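You operate a simulated robot arm through the tools that you are given. There is no shell and no other tool.

You are at the controls of a simulated two-armed robot. One attempt, no reset.

JOB
Close the vice on the block, push the black connector onto the middle pin, then open the vice.

Only the result counts: the job must be done as asked and must still hold three seconds after the hand-in. Knocking over, shifting, dropping, spilling or breaking anything else fails it.

ROBOT AND FRAMES
Two 6-joint arms with two-finger parallel grippers on one trunk that stands fixed in place. Base frame: the origin is at the foot of the trunk, x ahead of it, y to its left, z up. Units: mm, degrees, N and s.
The left shoulder is at [280, 185, 1055], the right one opposite. With the tool pointing down near the work surface each hand reaches from about 560 to 940 mm from the base axis, measured 20 degrees to its own side. Payload 1.57 kg a hand.
The TCP of each hand is the grasp point between the finger pads, 30 mm short of the fingertips. In the tool frame z runs along the fingers and y along their closing line. Largest opening 80 mm; finger width 17, thickness 12; the body of the gripper, 40 by 82 mm, starts 80 mm behind the TCP.
Orientation is told as [roll, pitch, yaw] about the base's x, y, z axes, in that order, counted from this pose: with the fingers straight down and closing along the base's y, the tool's x points along the base's -x, its y along +y and its z along -z.

CONTROLS
- The arms move only by the tool drive_tool. It takes "left_commands", "right_commands" or both (then of equal length, played together; a hand with none holds still); each is a list of rows, each a list of 3 entries, a list of its own where there are three numbers: the shift along the tool's x, y, z in units of 50 mm (1.0 is 50 mm), then the turn, a rotation vector about the tool's x, y, z in units of 8 degrees (1.0 is 8 degrees), then the gripper command, from -1 (fully open) to 1 (shut), values between in proportion. In form: [[[tx, ty, tz], [ax, ay, az], grip], ...]. A call has 1 to 20 rows; each row shifts and turns the commanded pose from where the row before left it, along the tool's axes as they then stand. A call with a number of a shift or a turn outside -1 to 1 is refused whole. Each row takes 0.2 s and may step no farther than 50 mm and 8.6 degrees from the row before; otherwise, or with a gripper value out of range, the whole call is refused. Where a pose cannot be reached the arm comes as near as it can. A force on the tool above 40 N (or 10 N above the force at the start of the call, whichever is more), or a blocked arm, ends the call early, and 0.2 s more pass. The fingers move at their own pace (about 153 mm/s each) and stop on an object; they squeeze with about 37 N. The grip force told is the motor's: it shows also when the fingers shut on nothing. Time passes only in rows, and 0.2 s behind the last, so rows that do not move let the fingers close. The reply holds the time, the measured pose of the TCP, the force on the tool along the base axes, the opening and the grip force, in the units named above and with some noise, with the torque about the TCP (base axes, N m) and any sound that the robot's microphone picked up, and new pictures: "views" is both (left out), scene, wrist or none (wrist: the cameras of the hands that moved).
- Cameras (640 x 400 px; columns grow to the right, rows downward): "scene" is now at [238.3, 6.4, 1498.2]; the picture's right is [0.07, -1.00, 0.00], its down [-0.72, -0.05, -0.69] and it looks along [0.69, 0.05, -0.72] (base axes); focal length 346 px, centre (320, 200). "left" rides on the left gripper at [72, 7, -122] in its tool frame; the picture's right is [-0.09, 1.00, 0.00], its down [-0.84, -0.08, -0.54] and it looks along [-0.54, -0.05, 0.84] (tool axes); focal length 238 px, centre (320, 200). "right" rides on the right gripper at [72, -7, -122] in its tool frame; the picture's right is [0.09, 1.00, 0.00], its down [-0.84, 0.08, -0.54] and it looks along [-0.54, 0.05, 0.84] (tool axes); focal length 238 px, centre (320, 200). There is no depth. A picture from a camera that has moved, and an enlarged one, comes with that camera's place and axes in the base frame and with its lens.
- slide_trunk(by): slides the trunk up (or, below 0, down) by that many mm; the arms and the scene camera ride with it, the base frame stays. It gives what a move gives, with no picture.
- turn_head(pan, tilt): turns the head with the scene camera to pan (to the left, within 86 degrees either way) and tilt (down, from -29 to 69), counted from straight ahead of the robot. It gives what a move gives, and a new picture of the scene camera.
- zoom(camera, box): a new picture of the part [left, top, right, bottom] of that camera's present view, enlarged. No time passes.
- job_done(): hands the job in; it is judged then, once.

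Places have to be worked out from the pictures, the camera data and where the tool is seen. Open the grippers and draw the arms clear of the work before you hand the job in, unless the task says otherwise.

The tools are called after ">>>" by a JSON object that holds its "method" and its "body". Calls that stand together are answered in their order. drive_tool: Moves the arms, as the interface text tells. Its arguments: {"type":"object","properties":{"left_commands":{"type":"array","items":{"type":"array"}},"right_commands":{"type":"array","items":{"type":"array"}},"views":{"type":"string","enum":["both","scene","wrist","none"]}},"required":[]} The other tools are called the same way: slide_trunk (by) moves the trunk up or down; turn_head (pan, tilt) turns the head that bears the scene camera; zoom (camera, box) takes an enlarged picture of a part of a camera's view; job_done () hands the job in.

At the start:

```text
time: 0.0
left_tool_pos: [573.8, 203.4, 1187.7]
left_orientation: [0.0, 0.0, 0.0]
left_ft_force: [-0.4, 0.2, 0.5]
left_wrist_torque: [-0.01, -0.04, 0.0]
left_opening: 79.9
left_grasp_force: 0.1
right_tool_pos: [580.5, -240.9, 1187.0]
right_orientation: [0.1, 0.0, 0.1]
right_ft_force: [-0.2, 0.2, 0.7]
right_wrist_torque: [-0.01, 0.01, 0.0]
right_opening: 79.7
right_grasp_force: 0.0
trunk travel left (down, up): [-750.0, 240.0]
head pan, tilt (commanded): [3.7, 46.1]
```

scene: 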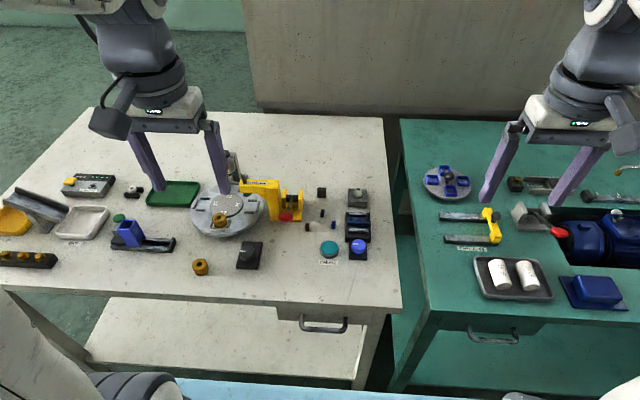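
right: 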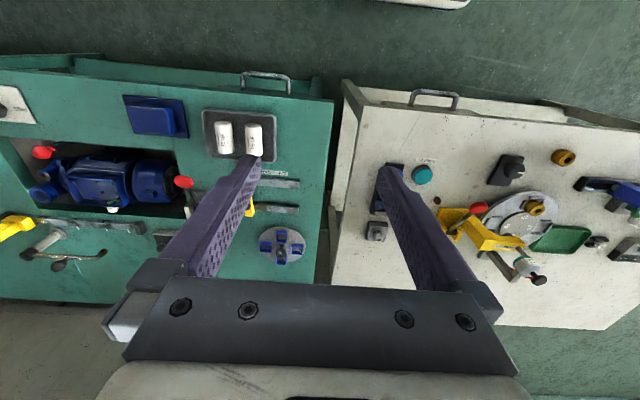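
left: 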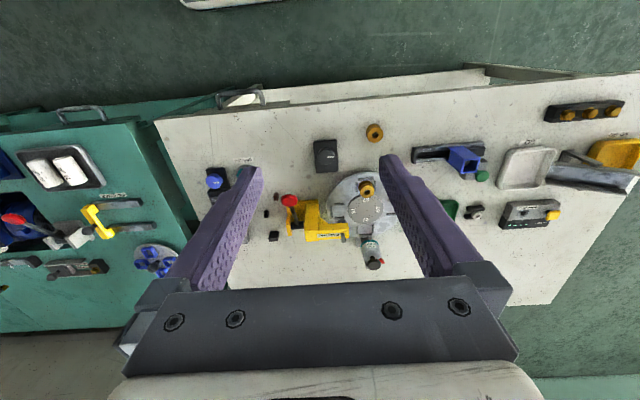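

The scene shows two benches with many devices; I need to find the vice, the block, the black connector and the middle pin. I zoom into several parts of the scene view first.

>>> {"method": "zoom", "body": {"camera": "scene", "box": [180, 140, 400, 280]}}

>>> {"method": "zoom", "body": {"camera": "scene", "box": [0, 150, 220, 290]}}

>>> {"method": "zoom", "body": {"camera": "scene", "box": [400, 140, 640, 310]}}

>>> {"method": "zoom", "body": {"camera": "left", "box": [180, 100, 420, 280]}}

```text
2.86 times, centred on (290, 210) of scene
camera zoom: at [238.3, 6.4, 1498.2], right [0.07, -1.0, 0.0], down [-0.72, -0.05, -0.69], along [0.69, 0.05, -0.72], focal length 990 px, centre (406, 171)
```

zoom: 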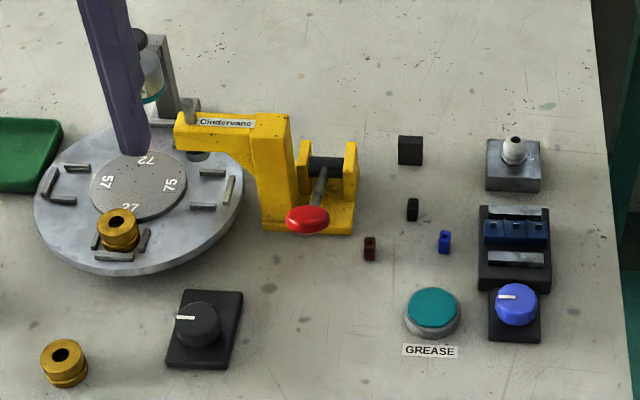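

```text
2.86 times, centred on (110, 220) of scene
camera zoom: at [238.3, 6.4, 1498.2], right [0.07, -1.0, 0.0], down [-0.72, -0.05, -0.69], along [0.69, 0.05, -0.72], focal length 990 px, centre (920, 143)
```

zoom: 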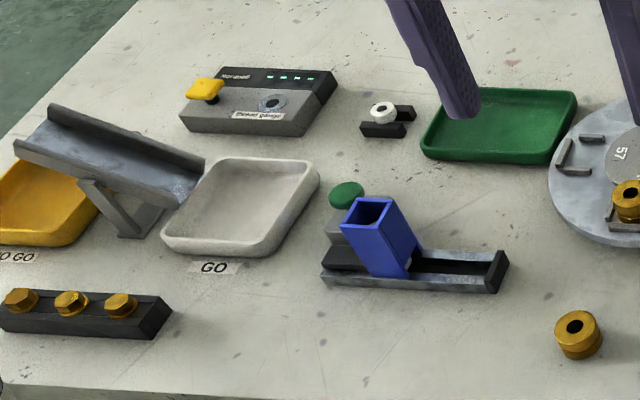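

```text
2.35 times, centred on (520, 225) of scene
camera zoom: at [238.3, 6.4, 1498.2], right [0.07, -1.0, 0.0], down [-0.72, -0.05, -0.69], along [0.69, 0.05, -0.72], focal length 815 px, centre (-151, 141)
```

zoom: 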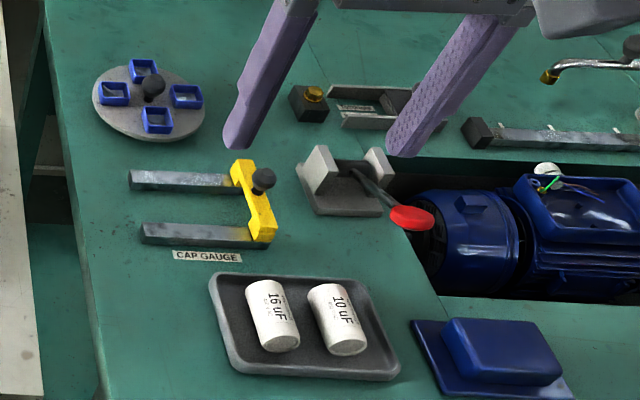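

```text
2.22 times, centred on (300, 190) of left
camera zoom: at [502.8, 209.9, 1309.1], right [0.09, 1.0, 0.0], down [0.84, -0.08, 0.54], along [0.54, -0.05, -0.84], focal length 530 px, centre (364, 222)
```

zoom: 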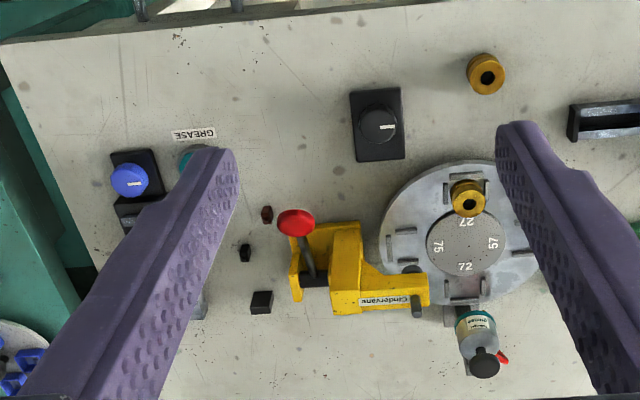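

The blue knob, the navy block between grey jaws, and three small plugs (black, brown, blue) sit around x≈740–830, y≈-50. I zoom deeper into that cluster.

>>> {"method": "zoom", "body": {"camera": "scene", "box": [335, 180, 383, 265]}}

>>> {"method": "zoom", "body": {"camera": "scene", "box": [295, 180, 345, 240]}}

>>> {"method": "zoom", "body": {"camera": "left", "box": [200, 150, 300, 260]}}

>>> {"method": "zoom", "body": {"camera": "right", "box": [350, 130, 470, 260]}}

```text
4.71 times, centred on (359, 222) of scene
camera zoom: at [238.3, 6.4, 1498.2], right [0.07, -1.0, 0.0], down [-0.72, -0.05, -0.69], along [0.69, 0.05, -0.72], focal length 1631 px, centre (136, 94)
```

zoom: 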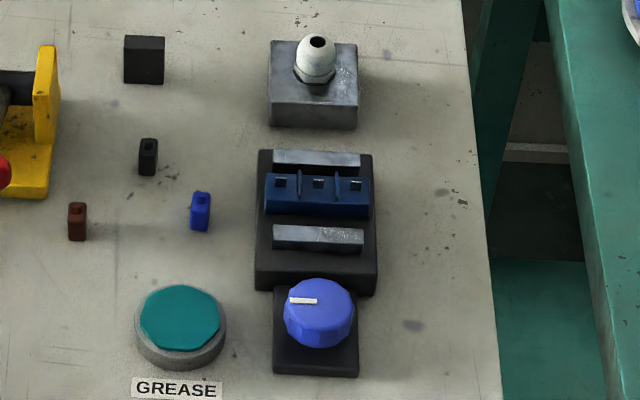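

```text
6.67 times, centred on (320, 210) of scene
camera zoom: at [238.3, 6.4, 1498.2], right [0.07, -1.0, 0.0], down [-0.72, -0.05, -0.69], along [0.69, 0.05, -0.72], focal length 2310 px, centre (320, 133)
```

zoom: 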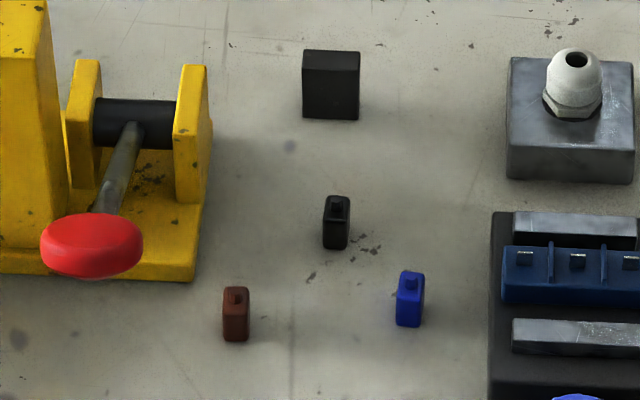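

```text
3.64 times, centred on (250, 205) of left
camera zoom: at [502.8, 209.9, 1309.1], right [0.09, 1.0, 0.0], down [0.84, -0.08, 0.54], along [0.54, -0.05, -0.84], focal length 867 px, centre (574, 182)
```

zoom: 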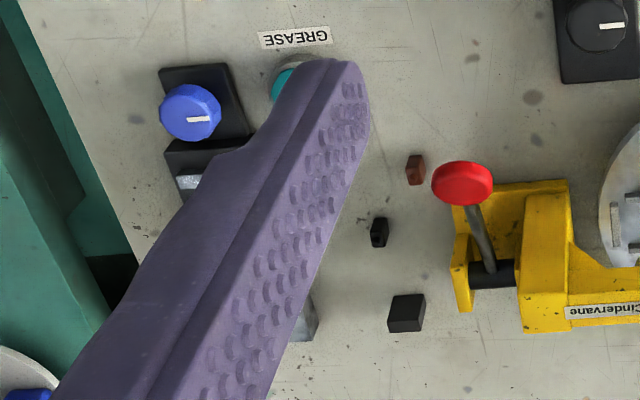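

```text
3.08 times, centred on (410, 195) of right
camera zoom: at [506.6, -247.1, 1309.4], right [-0.09, 1.0, 0.0], down [0.84, 0.08, 0.54], along [0.54, 0.05, -0.84], focal length 733 px, centre (43, 215)
```

zoom: 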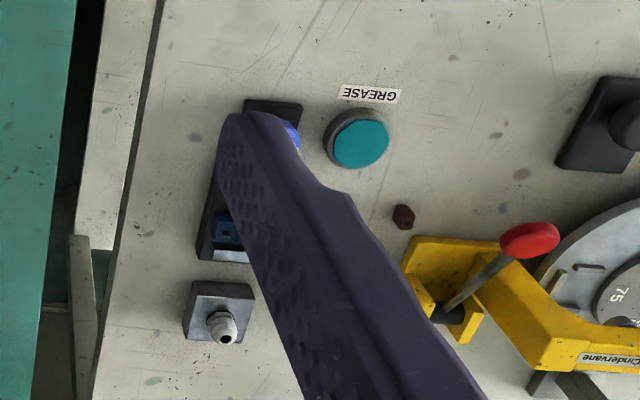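

The vice is the black base with two grey jaws around the navy block carrying three blade pins, apparently driven by the blue knob; the small black plug lies to its left. I zoom in closely on the plugs and the vice for their shapes.

>>> {"method": "zoom", "body": {"camera": "scene", "box": [310, 195, 334, 220]}}

>>> {"method": "zoom", "body": {"camera": "scene", "box": [340, 195, 380, 245]}}

>>> {"method": "zoom", "body": {"camera": "left", "box": [255, 170, 285, 250]}}

```text
16.00 times, centred on (322, 208) of scene
camera zoom: at [238.3, 6.4, 1498.2], right [0.07, -1.0, 0.0], down [-0.72, -0.05, -0.69], along [0.69, 0.05, -0.72], focal length 5544 px, centre (288, 80)
```

zoom: 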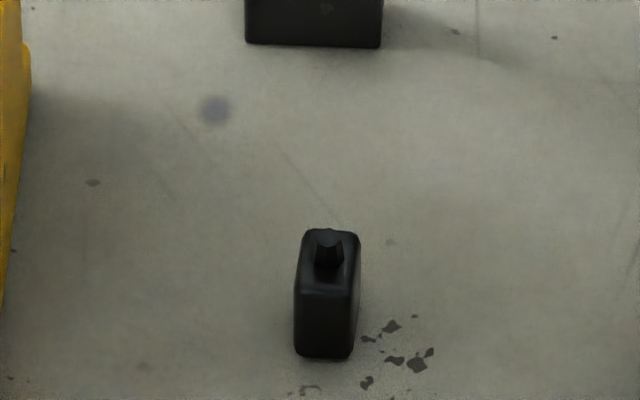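

```text
8.00 times, centred on (360, 220) of scene
camera zoom: at [238.3, 6.4, 1498.2], right [0.07, -1.0, 0.0], down [-0.72, -0.05, -0.69], along [0.69, 0.05, -0.72], focal length 2772 px, centre (0, 40)
```

zoom: 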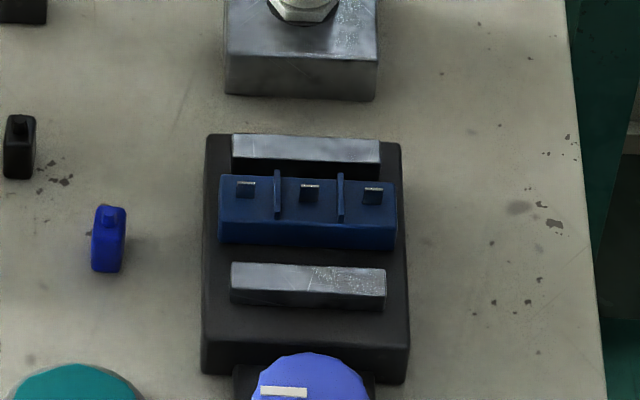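

```text
5.00 times, centred on (270, 210) of left
camera zoom: at [502.8, 209.9, 1309.1], right [0.09, 1.0, 0.0], down [0.84, -0.08, 0.54], along [0.54, -0.05, -0.84], focal length 1192 px, centre (570, 150)
```

zoom: 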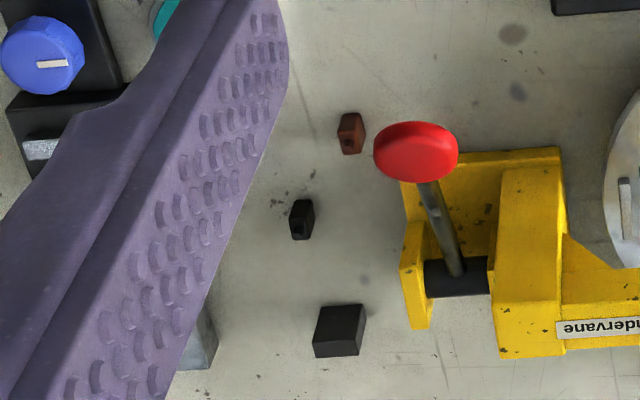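

The black plug is about 10×14×16 mm with a tail stub on top, and the pins are thin blades wide along y. I bring the right hand over toward the knob at a safe height to get a closer look with its camera.

>>> {"method": "drive_tool", "body": {"right_commands": [[[-0.39, 0.48, 0.5], [0, 0, 0], -1], [[-0.39, 0.48, 0.5], [0, 0, 0], -1], [[-0.39, 0.48, 0.5], [0, 0, 0], -1], [[-0.39, 0.48, 0.5], [0, 0, 0], -1], [[-0.39, 0.48, 0.5], [0, 0, 0], -1], [[-0.39, 0.48, 0.5], [0, 0, 0], -1], [[-0.39, 0.48, 0.5], [0, 0, 0], -1], [[-0.37, 0.46, 0.5], [0, 0, 0], -1]], "views": "both"}}

```text
time: 1.8
left_tool_pos: [573.7, 203.8, 1186.2]
left_orientation: [-0.1, -0.1, 0.0]
left_ft_force: [0.5, 0.1, 0.6]
left_wrist_torque: [0.02, -0.02, 0.0]
left_opening: 80.0
left_grasp_force: 0.0
right_tool_pos: [736.2, -45.6, 987.7]
right_orientation: [0.1, 0.0, 0.0]
right_ft_force: [0.1, 0.4, 0.3]
right_wrist_torque: [-0.01, -0.02, 0.03]
right_opening: 80.0
right_grasp_force: 0.0
trunk travel left (down, up): [-750.0, 240.0]
head pan, tilt (commanded): [3.7, 46.1]
camera scene: at [238.1, 6.3, 1498.3], right [0.07, -1.0, 0.0], down [-0.72, -0.05, -0.69], along [0.69, 0.05, -0.72], focal length 346 px, centre (320, 200)
camera right: at [663.3, -53.3, 1110.5], right [-0.09, 1.0, 0.0], down [0.84, 0.08, 0.54], along [0.54, 0.05, -0.84], focal length 238 px, centre (320, 200)
```

scene: 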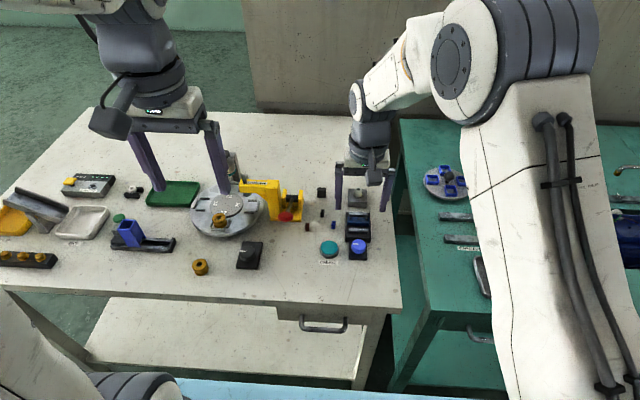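
right: 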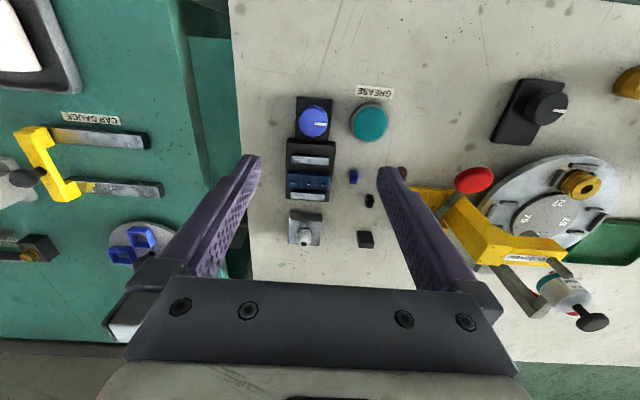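

The right camera now has a clear view of the vice, plugs and knob. I zoom for accurate positions.

>>> {"method": "zoom", "body": {"camera": "right", "box": [280, 90, 400, 165]}}

>>> {"method": "zoom", "body": {"camera": "right", "box": [280, 160, 400, 255]}}

>>> {"method": "zoom", "body": {"camera": "right", "box": [340, 160, 390, 215]}}

>>> {"method": "zoom", "body": {"camera": "scene", "box": [300, 180, 385, 265]}}

```text
5.33 times, centred on (340, 128) of right
camera zoom: at [663.3, -53.3, 1110.5], right [-0.09, 1.0, 0.0], down [0.84, 0.08, 0.54], along [0.54, 0.05, -0.84], focal length 1271 px, centre (213, 587)
```

zoom: 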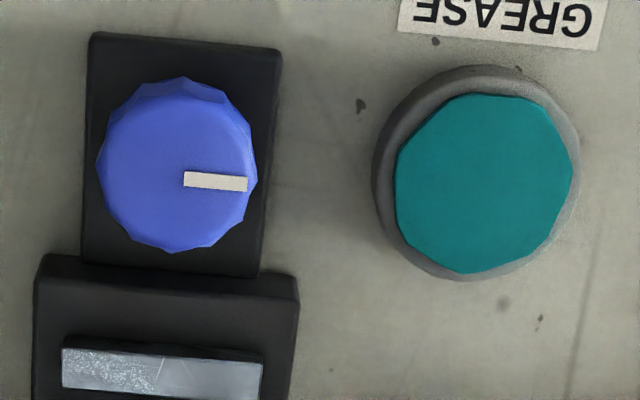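

```text
4.21 times, centred on (340, 208) of right
camera zoom: at [663.3, -53.3, 1110.5], right [-0.09, 1.0, 0.0], down [0.84, 0.08, 0.54], along [0.54, 0.05, -0.84], focal length 1004 px, centre (236, 168)
```

zoom: 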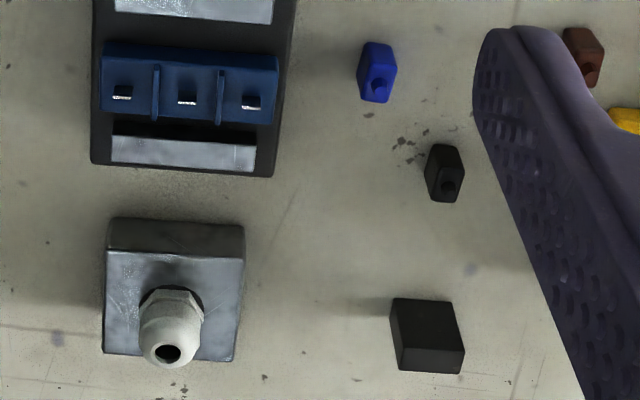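

```text
7.27 times, centred on (365, 188) of right
camera zoom: at [663.3, -53.3, 1110.5], right [-0.09, 1.0, 0.0], down [0.84, 0.08, 0.54], along [0.54, 0.05, -0.84], focal length 1734 px, centre (-7, 291)
```

zoom: 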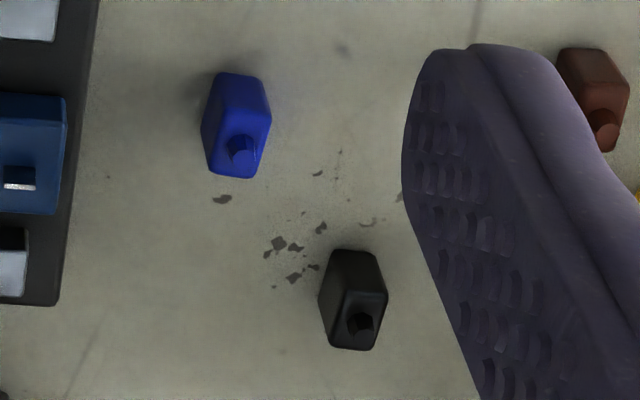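

```text
4.71 times, centred on (342, 222) of scene
camera zoom: at [238.1, 6.3, 1498.3], right [0.07, -1.0, 0.0], down [-0.72, -0.05, -0.69], along [0.69, 0.05, -0.72], focal length 1631 px, centre (214, 94)
```

zoom: 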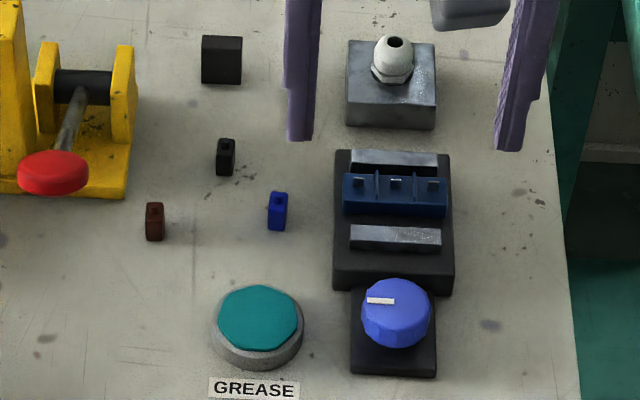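

Triangulating gives knob top ≈(740,-54,825), middle pin top ≈(818,-54,834.5), table ≈795 and the black plug ≈(857,40). I need more detail on the vice body height next to the knob, so I zoom further.

>>> {"method": "zoom", "body": {"camera": "right", "box": [275, 130, 350, 205]}}

>>> {"method": "zoom", "body": {"camera": "scene", "box": [340, 205, 380, 262]}}

>>> {"method": "zoom", "body": {"camera": "right", "box": [355, 185, 385, 210]}}

>>> {"method": "zoom", "body": {"camera": "right", "box": [285, 165, 335, 195]}}

```text
5.33 times, centred on (312, 168) of right
camera zoom: at [663.3, -53.3, 1110.5], right [-0.09, 1.0, 0.0], down [0.84, 0.08, 0.54], along [0.54, 0.05, -0.84], focal length 1271 px, centre (360, 373)
```

zoom: 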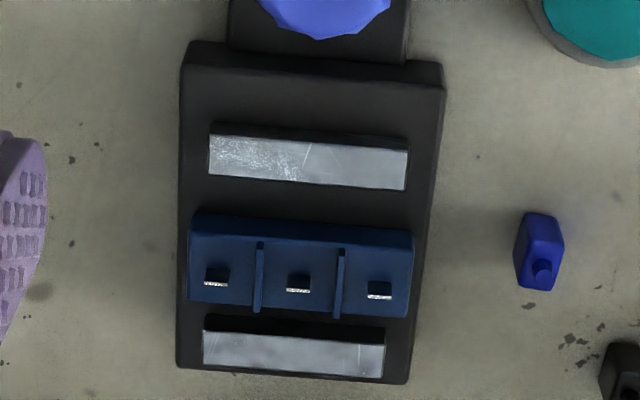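

```text
7.02 times, centred on (360, 234) of scene
camera zoom: at [238.1, 6.3, 1498.3], right [0.07, -1.0, 0.0], down [-0.72, -0.05, -0.69], along [0.69, 0.05, -0.72], focal length 2432 px, centre (39, -35)
```

zoom: 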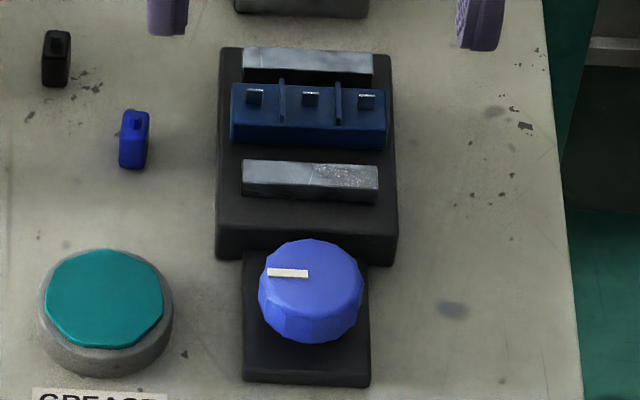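

```text
16.00 times, centred on (370, 198) of right
camera zoom: at [663.3, -53.3, 1110.5], right [-0.09, 1.0, 0.0], down [0.84, 0.08, 0.54], along [0.54, 0.05, -0.84], focal length 3814 px, centre (-480, 240)
```

zoom: 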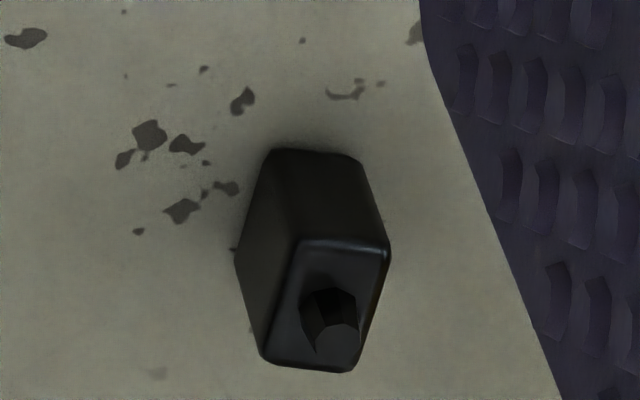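

```text
12.80 times, centred on (310, 180) of right
camera zoom: at [663.3, -53.3, 1110.5], right [-0.09, 1.0, 0.0], down [0.84, 0.08, 0.54], along [0.54, 0.05, -0.84], focal length 3051 px, centre (448, 456)
```

zoom: 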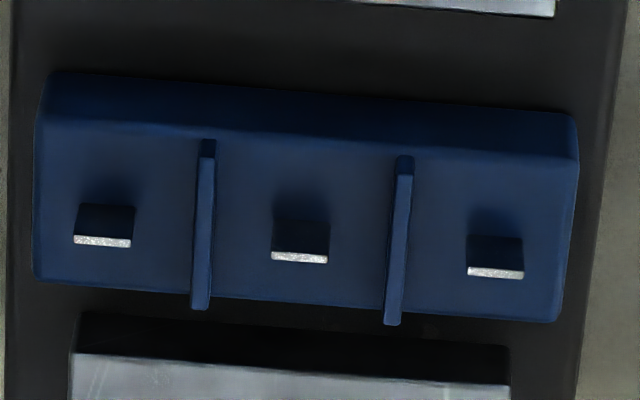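

The vice body top is ≈812 with its front face at x≈773, so there is room to grip the knob (Ø35, top ≈825) with the fingertips at about z=815. I line up over the knob with opening ~50 mm and descend most of the way.

>>> {"method": "drive_tool", "body": {"right_commands": [[[-0.04, -0.084, 0.5], [0, 0, 0], -0.25], [[-0.04, -0.084, 0.5], [0, 0, 0], -0.25], [[0, 0, 0.6], [0, 0, 0], -0.25], [[0, 0, 0.6], [0, 0, 0], -0.25], [[0, 0, 0], [0, 0, 0], -0.25]], "views": "both"}}

```text
time: 3.0
left_tool_pos: [574.0, 203.6, 1186.0]
left_orientation: [-0.1, 0.1, 0.0]
left_ft_force: [-0.3, 0.4, -0.5]
left_wrist_torque: [-0.02, 0.01, 0.01]
left_opening: 80.3
left_grasp_force: 0.1
right_tool_pos: [740.7, -57.7, 875.4]
right_orientation: [0.0, 0.1, 0.0]
right_ft_force: [-0.2, 0.3, 0.0]
right_wrist_torque: [0.02, 0.03, 0.01]
right_opening: 49.7
right_grasp_force: 0.0
trunk travel left (down, up): [-750.0, 240.0]
head pan, tilt (commanded): [3.7, 46.1]
camera scene: at [238.5, 6.4, 1498.2], right [0.07, -1.0, 0.0], down [-0.72, -0.05, -0.69], along [0.69, 0.05, -0.72], focal length 346 px, centre (320, 200)
camera right: at [667.8, -64.9, 997.3], right [-0.09, 1.0, 0.0], down [0.84, 0.08, 0.54], along [0.54, 0.05, -0.84], focal length 238 px, centre (320, 200)
```

scene: 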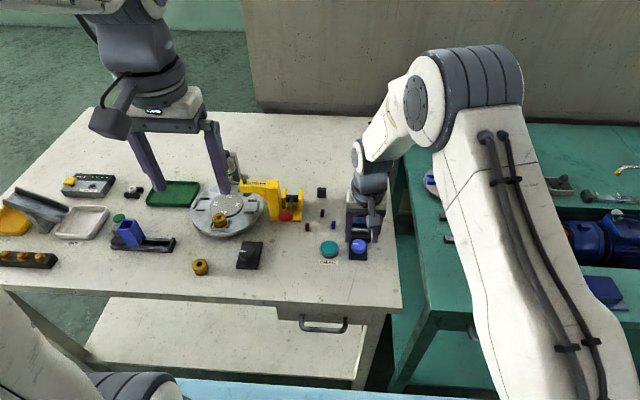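
right: 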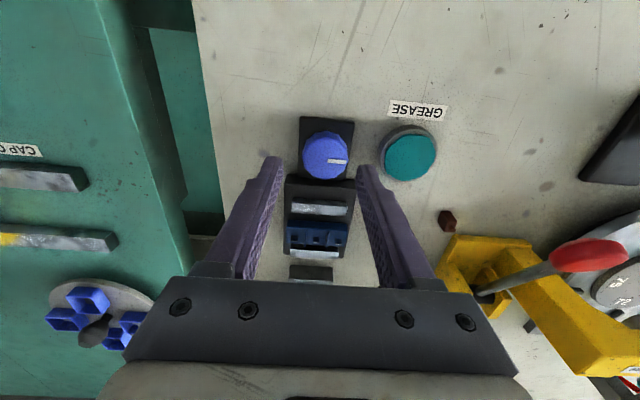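

The hand is at y≈-57.7 while the knob centre computes to (739.4,-53.8), so I shift +3.8 mm in y and go down to TCP z≈845, then look before closing.

>>> {"method": "drive_tool", "body": {"right_commands": [[[0, 0.076, 0], [0, 0, 0], -0.25], [[0.01, 0, 0.3], [0, 0, 0], -0.25], [[0.01, 0, 0.3], [0, 0, 0], -0.25], [[0, 0, 0], [0, 0, 0], -0.25]], "views": "both"}}

>>> {"method": "zoom", "body": {"camera": "right", "box": [240, 100, 420, 260]}}

>>> {"method": "zoom", "body": {"camera": "scene", "box": [310, 190, 400, 270]}}

```text
time: 4.0
left_tool_pos: [573.7, 204.2, 1187.5]
left_orientation: [0.0, 0.0, -0.1]
left_ft_force: [0.1, 0.3, -0.2]
left_wrist_torque: [-0.04, -0.02, -0.01]
left_opening: 79.9
left_grasp_force: 0.0
right_tool_pos: [738.7, -54.5, 845.2]
right_orientation: [-0.1, 0.0, 0.0]
right_ft_force: [1.2, 0.8, 0.3]
right_wrist_torque: [0.0, 0.01, 0.01]
right_opening: 50.3
right_grasp_force: 0.0
trunk travel left (down, up): [-750.0, 240.0]
head pan, tilt (commanded): [3.7, 46.1]
camera scene: at [238.4, 6.4, 1498.2], right [0.07, -1.0, 0.0], down [-0.72, -0.05, -0.69], along [0.69, 0.05, -0.72], focal length 346 px, centre (320, 200)
camera right: at [665.3, -60.8, 968.0], right [-0.09, 1.0, 0.0], down [0.84, 0.08, 0.54], along [0.54, 0.05, -0.84], focal length 238 px, centre (320, 200)
```

scene: 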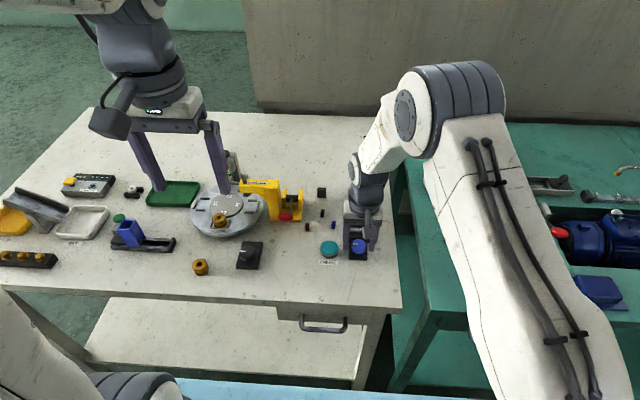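
right: 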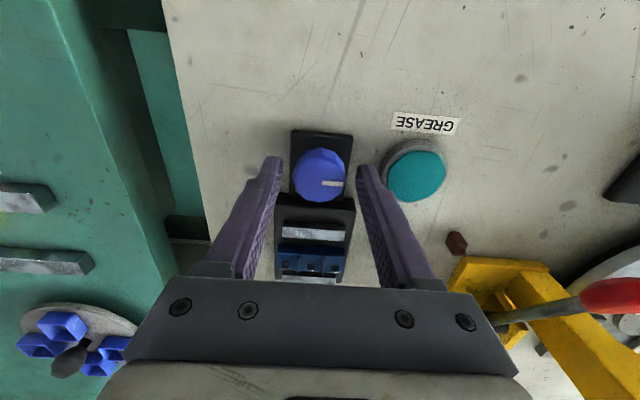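

```text
2.50 times, centred on (330, 180) of right
camera zoom: at [665.3, -60.8, 968.0], right [-0.09, 1.0, 0.0], down [0.84, 0.08, 0.54], along [0.54, 0.05, -0.84], focal length 596 px, centre (295, 250)
```

zoom: 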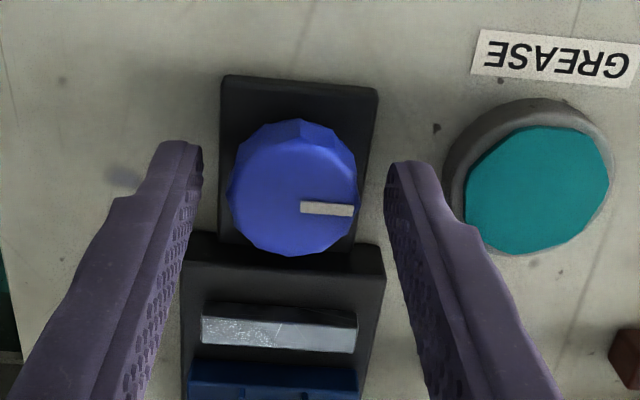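

```text
5.00 times, centred on (355, 230) of scene
camera zoom: at [238.4, 6.4, 1498.2], right [0.07, -1.0, 0.0], down [-0.72, -0.05, -0.69], along [0.69, 0.05, -0.72], focal length 1733 px, centre (145, 50)
```

zoom: 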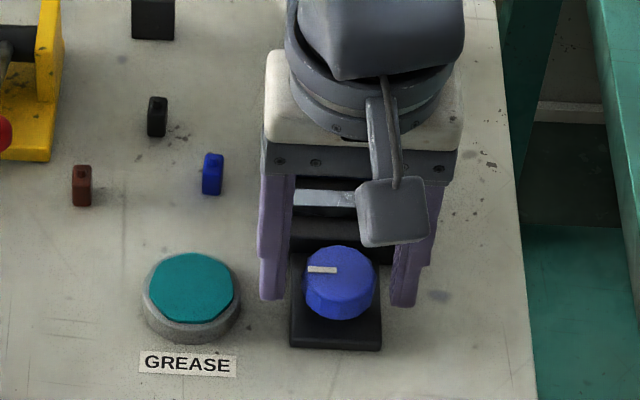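

The fingers straddle the knob evenly. I close on it and check the readings.

>>> {"method": "drive_tool", "body": {"right_commands": [[[0, 0, 0], [0, 0, 0], 0.3], [[0, 0, 0], [0, 0, 0], 1], [[0, 0, 0], [0, 0, 0], 1]], "views": "wrist"}}

```text
time: 4.8
left_tool_pos: [574.1, 204.7, 1186.4]
left_orientation: [0.0, 0.0, 0.0]
left_ft_force: [0.4, 0.6, 0.4]
left_wrist_torque: [-0.01, 0.01, 0.02]
left_opening: 80.0
left_grasp_force: 0.1
right_tool_pos: [738.9, -55.8, 844.7]
right_orientation: [0.0, 0.0, 0.0]
right_ft_force: [-0.6, -3.6, -2.2]
right_wrist_torque: [-0.07, -0.18, 0.06]
right_opening: 33.5
right_grasp_force: 41.3
trunk travel left (down, up): [-750.0, 240.0]
head pan, tilt (commanded): [3.7, 46.1]
camera right: at [665.3, -61.1, 968.1], right [-0.09, 1.0, 0.0], down [0.84, 0.08, 0.54], along [0.54, 0.05, -0.84], focal length 238 px, centre (320, 200)
```

right: 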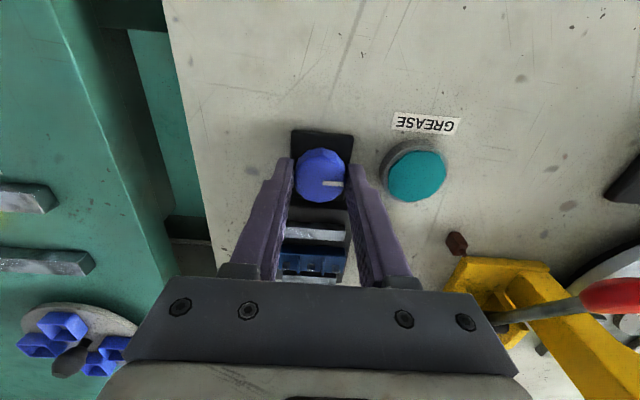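

Firm grip at 33.5 mm. I try a small clockwise turn (seen from above, +tool z) of 8° and watch torque and jaws.

>>> {"method": "drive_tool", "body": {"right_commands": [[[0, 0, 0], [0, 0, 0.5], 1], [[0, 0, 0], [0, 0, 0.5], 1], [[0, 0, 0], [0, 0, 0], 1]], "views": "wrist"}}

>>> {"method": "zoom", "body": {"camera": "right", "box": [250, 120, 400, 290]}}

```text
time: 5.6
left_tool_pos: [575.0, 203.7, 1186.9]
left_orientation: [0.0, 0.0, 0.1]
left_ft_force: [-0.5, -0.1, -0.1]
left_wrist_torque: [0.02, -0.02, -0.02]
left_opening: 80.0
left_grasp_force: 0.1
right_tool_pos: [738.1, -54.6, 846.9]
right_orientation: [0.0, 0.1, -8.0]
right_ft_force: [0.3, -5.3, -7.8]
right_wrist_torque: [-0.2, -0.27, 0.34]
right_opening: 33.4
right_grasp_force: 40.9
trunk travel left (down, up): [-750.0, 240.0]
head pan, tilt (commanded): [3.7, 46.1]
camera right: at [664.8, -50.8, 968.5], right [0.05, 1.0, 0.0], down [0.84, -0.04, 0.54], along [0.54, -0.03, -0.84], focal length 238 px, centre (320, 200)
```

right: 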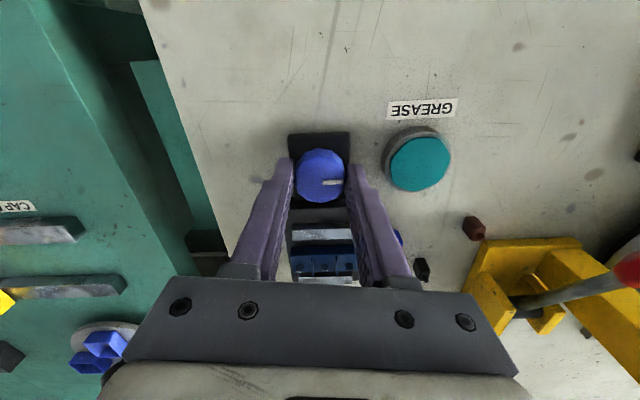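

```text
2.35 times, centred on (325, 205) of right
camera zoom: at [664.8, -50.8, 968.5], right [0.05, 1.0, 0.0], down [0.84, -0.04, 0.54], along [0.54, -0.03, -0.84], focal length 561 px, centre (308, 188)
```

zoom: 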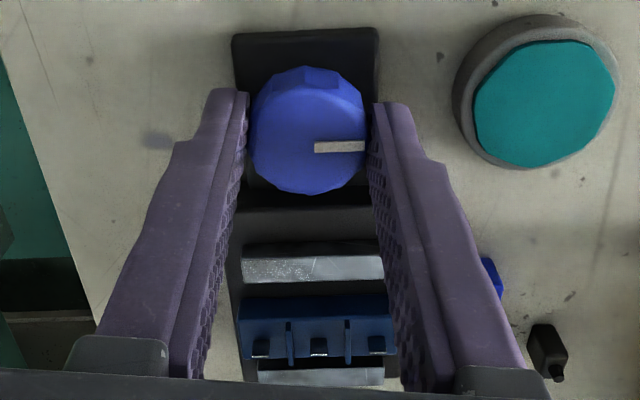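

Comparing the pointer before and after in base coordinates (91.5° vs 90°), the knob hardly moved while the hand turned 8°, so clockwise appears blocked and it slipped. I rotate back and try counter-clockwise.

>>> {"method": "drive_tool", "body": {"right_commands": [[[0, 0, 0], [0, 0, -0.5], 1], [[0, 0, 0], [0, 0, -0.5], 1], [[0, 0, 0], [0, 0, -0.5], 1], [[0, 0, 0], [0, 0, -0.5], 1], [[0, 0, 0], [0, 0, 0], 1]], "views": "wrist"}}

>>> {"method": "zoom", "body": {"camera": "right", "box": [250, 120, 400, 290]}}

```text
time: 6.8
left_tool_pos: [575.9, 203.2, 1186.2]
left_orientation: [0.0, 0.0, 0.0]
left_ft_force: [0.3, -0.1, -1.0]
left_wrist_torque: [-0.01, 0.0, 0.01]
left_opening: 80.0
left_grasp_force: 0.0
right_tool_pos: [738.9, -55.7, 845.3]
right_orientation: [0.1, 0.0, 8.0]
right_ft_force: [7.2, -12.2, -20.1]
right_wrist_torque: [-0.28, -0.55, -0.02]
right_opening: 33.4
right_grasp_force: 41.7
trunk travel left (down, up): [-750.0, 240.0]
head pan, tilt (commanded): [3.7, 46.1]
camera right: at [666.5, -71.2, 968.5], right [-0.23, 0.97, 0.0], down [0.82, 0.19, 0.54], along [0.53, 0.13, -0.84], focal length 238 px, centre (320, 200)
```

right: 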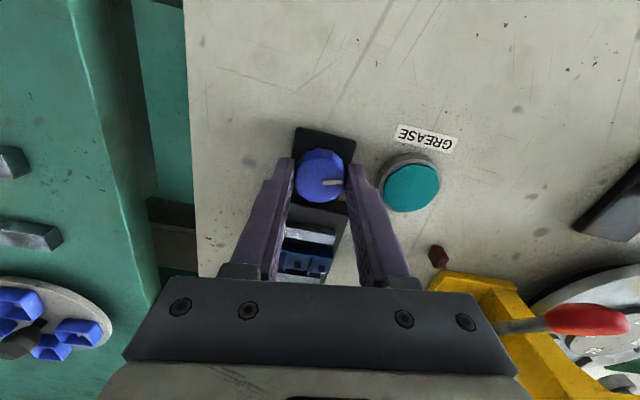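

```text
2.35 times, centred on (325, 205) of right
camera zoom: at [666.5, -71.2, 968.5], right [-0.23, 0.97, 0.0], down [0.82, 0.19, 0.54], along [0.53, 0.13, -0.84], focal length 561 px, centre (308, 188)
```

zoom: 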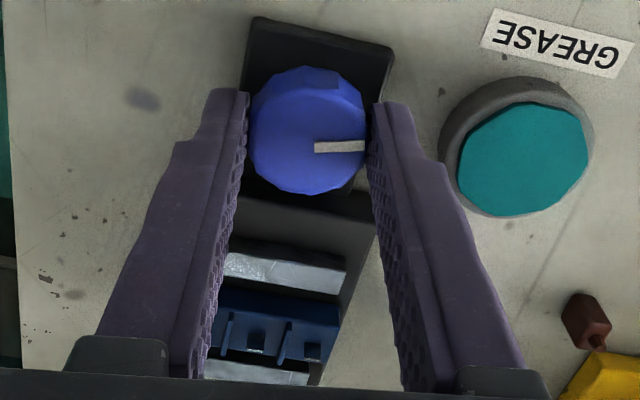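

The pointer now follows the hand (90°→106°), so counter-clockwise turns the knob. The knob axis computes to about (743.8,-54), ~5 mm ahead of my TCP, which explains the side forces; I release, recentre, raise 2 mm and regrip.

>>> {"method": "drive_tool", "body": {"right_commands": [[[0, 0, 0], [0, 0, 0], -0.25], [[0, 0, 0], [0, 0, 0], -0.25], [[-0.1, 0.006, -0.04], [0, 0, 0], -0.25], [[0, 0, 0], [0, 0, 0], -0.25]], "views": "wrist"}}

>>> {"method": "zoom", "body": {"camera": "right", "box": [250, 120, 400, 290]}}

```text
time: 7.8
left_tool_pos: [574.7, 204.2, 1187.0]
left_orientation: [0.1, -0.1, 0.1]
left_ft_force: [0.2, 0.7, 0.1]
left_wrist_torque: [0.04, 0.01, -0.01]
left_opening: 80.3
left_grasp_force: 0.0
right_tool_pos: [743.4, -53.4, 849.9]
right_orientation: [0.0, 0.0, 8.0]
right_ft_force: [-0.1, 0.7, -0.4]
right_wrist_torque: [0.01, -0.01, 0.0]
right_opening: 50.0
right_grasp_force: 0.2
trunk travel left (down, up): [-750.0, 240.0]
head pan, tilt (commanded): [3.7, 46.1]
camera right: at [671.5, -69.6, 971.8], right [-0.23, 0.97, 0.0], down [0.82, 0.19, 0.54], along [0.53, 0.12, -0.84], focal length 238 px, centre (320, 200)
```

right: 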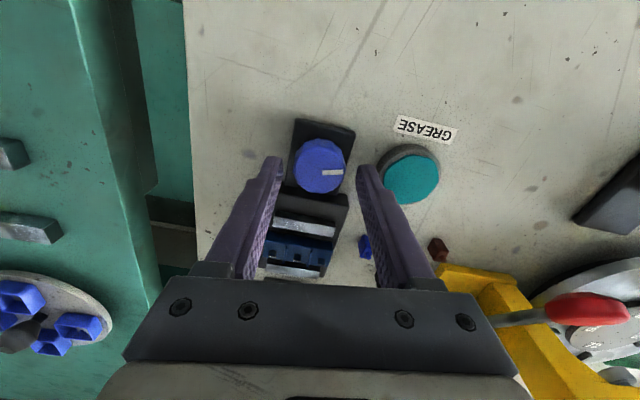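

```text
2.35 times, centred on (325, 205) of right
camera zoom: at [671.5, -69.6, 971.8], right [-0.23, 0.97, 0.0], down [0.82, 0.19, 0.54], along [0.53, 0.12, -0.84], focal length 561 px, centre (308, 188)
```

zoom: 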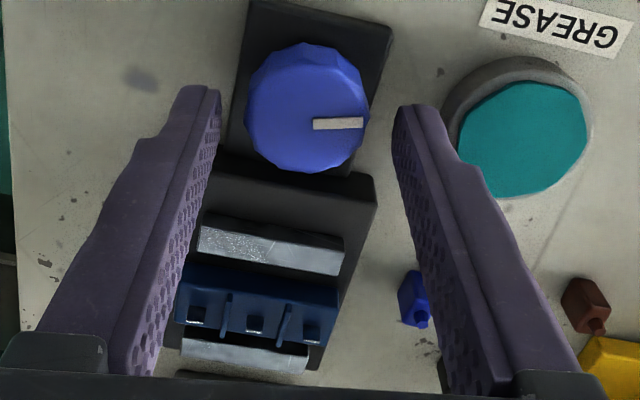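

Released cleanly; the front jaw has advanced ≈4 mm for 16°, confirming counter-clockwise closes. Now centred at (743.4,-53.4), I lower 3.4 mm, regrip and turn another 16°.

>>> {"method": "drive_tool", "body": {"right_commands": [[[0, 0, 0.068], [0, 0, 0], -0.25], [[0, 0, 0], [0, 0, 0], 0.3], [[0, 0, 0], [0, 0, 0], 1], [[0, 0, 0], [0, 0, 0], 1], [[0, 0, 0], [0, 0, -0.5], 1], [[0, 0, 0], [0, 0, -0.5], 1], [[0, 0, 0], [0, 0, -0.5], 1], [[0, 0, 0], [0, 0, -0.5], 1], [[0, 0, 0], [0, 0, 0], 1]], "views": "wrist"}}

>>> {"method": "zoom", "body": {"camera": "right", "box": [250, 120, 400, 290]}}

```text
time: 9.8
left_tool_pos: [573.6, 203.7, 1187.7]
left_orientation: [-0.1, 0.0, -0.1]
left_ft_force: [0.1, 0.0, 0.5]
left_wrist_torque: [-0.03, -0.03, 0.0]
left_opening: 80.3
left_grasp_force: 0.1
right_tool_pos: [742.4, -52.1, 846.9]
right_orientation: [0.0, 0.0, 24.2]
right_ft_force: [-1.9, -10.2, 11.6]
right_wrist_torque: [0.07, -0.63, -0.02]
right_opening: 33.3
right_grasp_force: 41.4
trunk travel left (down, up): [-750.0, 240.0]
head pan, tilt (commanded): [3.7, 46.1]
camera right: at [678.0, -88.3, 968.3], right [-0.49, 0.87, 0.0], down [0.73, 0.41, 0.54], along [0.47, 0.27, -0.84], focal length 238 px, centre (320, 200)
```

right: 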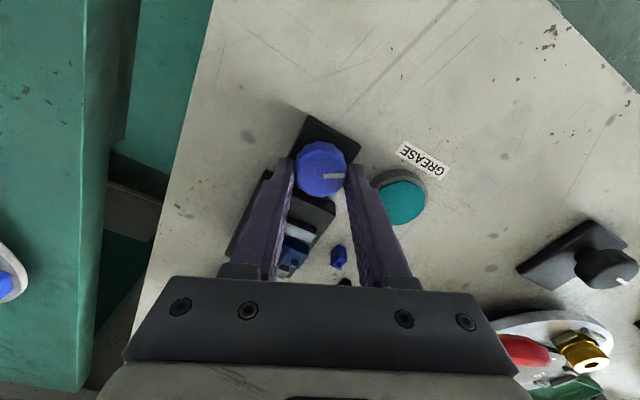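

```text
2.35 times, centred on (325, 205) of right
camera zoom: at [678.0, -88.3, 968.3], right [-0.49, 0.87, 0.0], down [0.73, 0.41, 0.54], along [0.47, 0.27, -0.84], focal length 561 px, centre (308, 188)
```

zoom: 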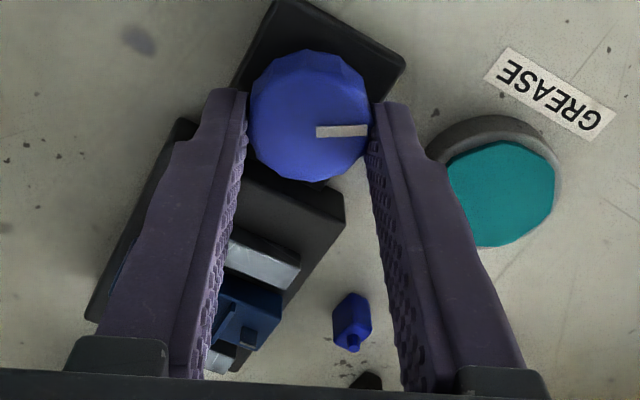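

The knob follows (pointer ≈122°), torque still low. I continue 16° more.

>>> {"method": "drive_tool", "body": {"right_commands": [[[0, 0, 0], [0, 0, -0.5], 1], [[0, 0, 0], [0, 0, -0.5], 1], [[0, 0, 0], [0, 0, -0.5], 1], [[0, 0, 0], [0, 0, -0.5], 1], [[0, 0, 0], [0, 0, 0], 1]], "views": "wrist"}}

>>> {"method": "zoom", "body": {"camera": "right", "box": [250, 120, 400, 290]}}

>>> {"method": "zoom", "body": {"camera": "scene", "box": [330, 190, 400, 265]}}

```text
time: 11.0
left_tool_pos: [574.3, 204.1, 1186.5]
left_orientation: [-0.1, 0.0, 0.0]
left_ft_force: [0.2, 0.3, 0.0]
left_wrist_torque: [0.01, 0.02, -0.03]
left_opening: 80.2
left_grasp_force: 0.1
right_tool_pos: [741.6, -52.3, 846.3]
right_orientation: [0.0, 0.1, 40.2]
right_ft_force: [-4.8, 16.5, 7.6]
right_wrist_torque: [0.32, 0.67, -0.08]
right_opening: 33.0
right_grasp_force: 41.1
trunk travel left (down, up): [-750.0, 240.0]
head pan, tilt (commanded): [3.7, 46.1]
camera right: at [689.8, -103.4, 968.3], right [-0.71, 0.7, 0.0], down [0.59, 0.6, 0.54], along [0.38, 0.39, -0.84], focal length 238 px, centre (320, 200)
```

right: 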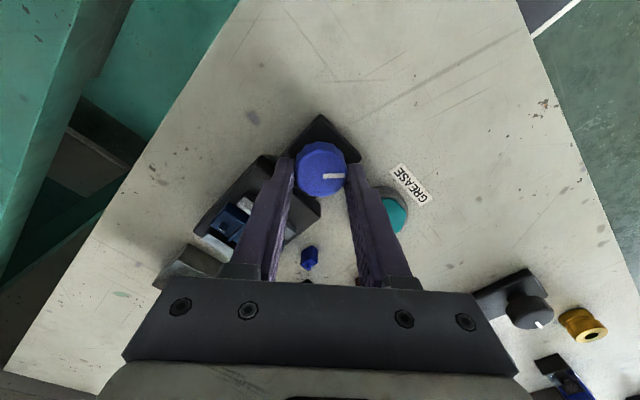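

```text
2.35 times, centred on (325, 205) of right
camera zoom: at [689.8, -103.4, 968.3], right [-0.71, 0.7, 0.0], down [0.59, 0.6, 0.54], along [0.38, 0.39, -0.84], focal length 561 px, centre (308, 188)
```

zoom: 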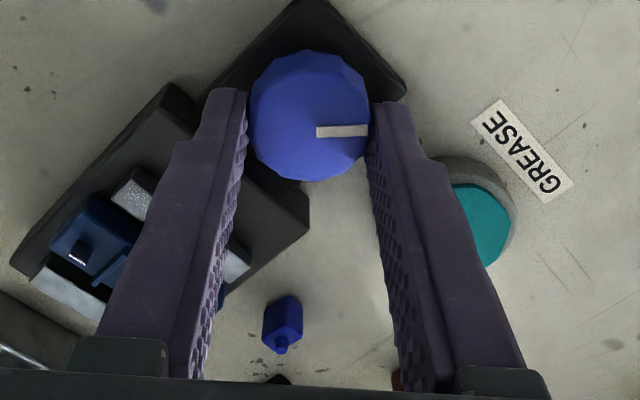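

```text
5.33 times, centred on (365, 228) of scene
camera zoom: at [237.8, 7.3, 1498.3], right [0.07, -1.0, 0.0], down [-0.72, -0.05, -0.69], along [0.69, 0.05, -0.72], focal length 1848 px, centre (80, 53)
```

zoom: 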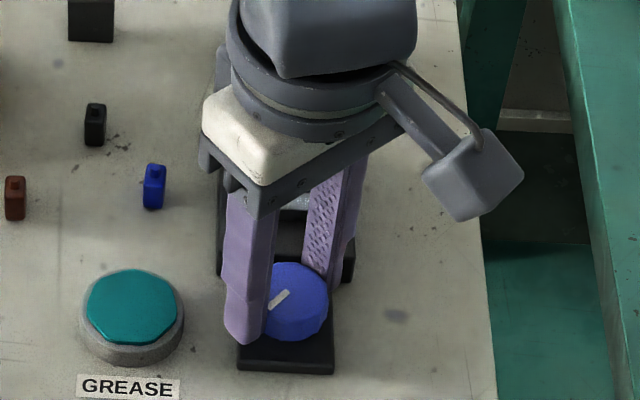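

Still following (≈138°), the front jaw is nearly at the block. I continue in small steps, watching the torque.

>>> {"method": "drive_tool", "body": {"right_commands": [[[0, 0, 0], [0, 0, -0.5], 1], [[0, 0, 0], [0, 0, -0.5], 1], [[0, 0, 0], [0, 0, 0], 1]], "views": "wrist"}}

>>> {"method": "zoom", "body": {"camera": "right", "box": [200, 120, 400, 290]}}

```text
time: 11.8
left_tool_pos: [574.4, 203.6, 1186.5]
left_orientation: [-0.2, -0.1, 0.0]
left_ft_force: [0.3, 0.4, -0.2]
left_wrist_torque: [0.03, -0.01, 0.01]
left_opening: 80.1
left_grasp_force: 0.2
right_tool_pos: [742.3, -52.5, 846.2]
right_orientation: [0.0, 0.0, 48.2]
right_ft_force: [-5.6, 27.7, 1.1]
right_wrist_torque: [0.42, 0.42, -0.09]
right_opening: 33.0
right_grasp_force: 41.0
trunk travel left (down, up): [-750.0, 240.0]
head pan, tilt (commanded): [3.7, 46.1]
camera right: at [696.9, -109.5, 968.3], right [-0.8, 0.6, 0.0], down [0.5, 0.67, 0.54], along [0.32, 0.43, -0.84], focal length 238 px, centre (320, 200)
```

right: 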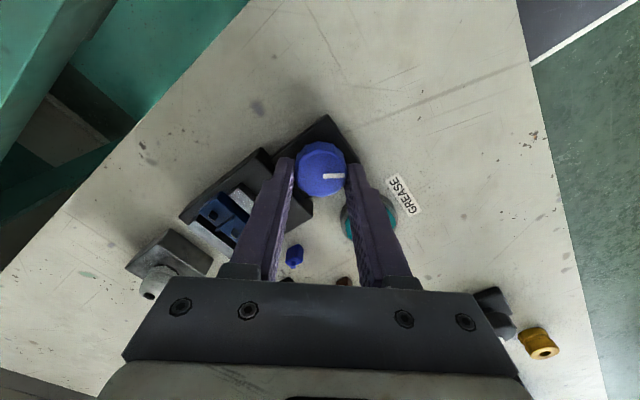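

```text
2.35 times, centred on (300, 205) of right
camera zoom: at [696.9, -109.5, 968.3], right [-0.8, 0.6, 0.0], down [0.5, 0.67, 0.54], along [0.32, 0.43, -0.84], focal length 561 px, centre (367, 188)
```

zoom: 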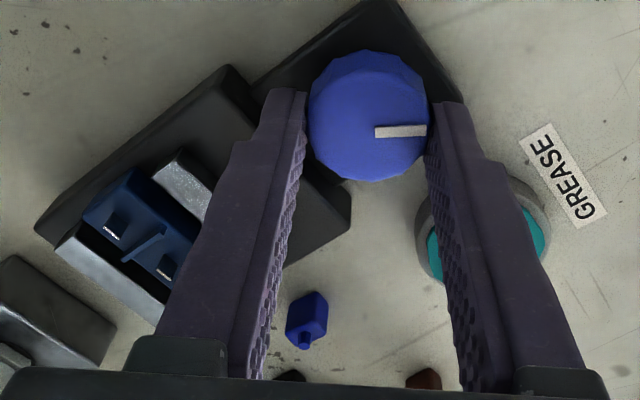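

Lateral force has built up to ~28 N in +y because the axis is slightly off; I nudge the hand about +1.2 mm in y to relieve it, then check.

>>> {"method": "drive_tool", "body": {"right_commands": [[[-0.015, 0.019, 0], [0, 0, 0], 1], [[0, 0, 0], [0, 0, 0], 1]], "views": "none"}}

```text
time: 12.4
left_tool_pos: [572.4, 205.4, 1187.2]
left_orientation: [0.0, 0.0, 0.0]
left_ft_force: [-0.5, -0.6, 0.0]
left_wrist_torque: [0.0, 0.0, 0.01]
left_opening: 80.1
left_grasp_force: 0.0
right_tool_pos: [741.4, -51.9, 845.7]
right_orientation: [0.0, -0.1, 48.0]
right_ft_force: [-9.1, 20.8, 1.0]
right_wrist_torque: [1.34, -0.51, -0.05]
right_opening: 33.4
right_grasp_force: 41.4
trunk travel left (down, up): [-750.0, 240.0]
head pan, tilt (commanded): [3.7, 46.1]
```

Only partly relieved; cleaner to release, look and regrip centred.

>>> {"method": "drive_tool", "body": {"right_commands": [[[0, 0, 0], [0, 0, 0], -0.2], [[0, 0, 0], [0, 0, 0], -0.2], [[0, 0, 0], [0, 0, 0], -0.2]], "views": "wrist"}}

>>> {"method": "zoom", "body": {"camera": "right", "box": [200, 120, 400, 290]}}

>>> {"method": "zoom", "body": {"camera": "right", "box": [270, 125, 370, 205]}}

```text
time: 13.2
left_tool_pos: [574.8, 201.8, 1187.0]
left_orientation: [-0.1, 0.0, 0.0]
left_ft_force: [0.0, 0.1, 0.0]
left_wrist_torque: [-0.01, 0.0, 0.01]
left_opening: 80.2
left_grasp_force: 0.0
right_tool_pos: [740.1, -55.4, 845.4]
right_orientation: [0.1, 0.4, 47.8]
right_ft_force: [-14.0, -6.1, 2.4]
right_wrist_torque: [-0.23, 0.28, -0.43]
right_opening: 42.6
right_grasp_force: 0.1
trunk travel left (down, up): [-750.0, 240.0]
head pan, tilt (commanded): [3.7, 46.1]
camera right: at [695.8, -111.6, 968.0], right [-0.8, 0.6, 0.0], down [0.51, 0.67, 0.54], along [0.32, 0.43, -0.84], focal length 238 px, centre (320, 200)
```

right: 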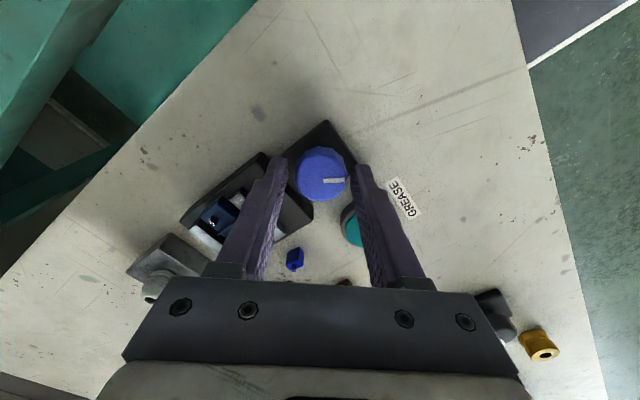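

```text
2.35 times, centred on (300, 205) of right
camera zoom: at [695.8, -111.6, 968.0], right [-0.8, 0.6, 0.0], down [0.51, 0.67, 0.54], along [0.32, 0.43, -0.84], focal length 561 px, centre (367, 188)
```

zoom: 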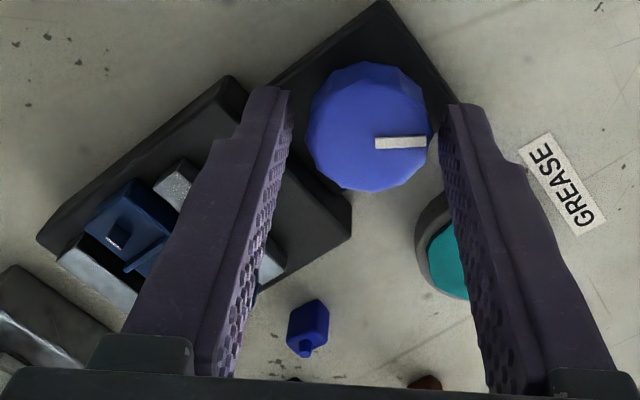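

```text
5.00 times, centred on (320, 165) of right
camera zoom: at [695.8, -111.6, 968.0], right [-0.8, 0.6, 0.0], down [0.51, 0.67, 0.54], along [0.32, 0.43, -0.84], focal length 1192 px, centre (320, 375)
```

zoom: 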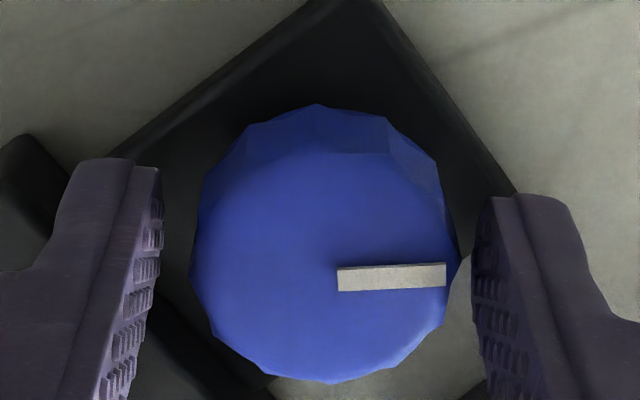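

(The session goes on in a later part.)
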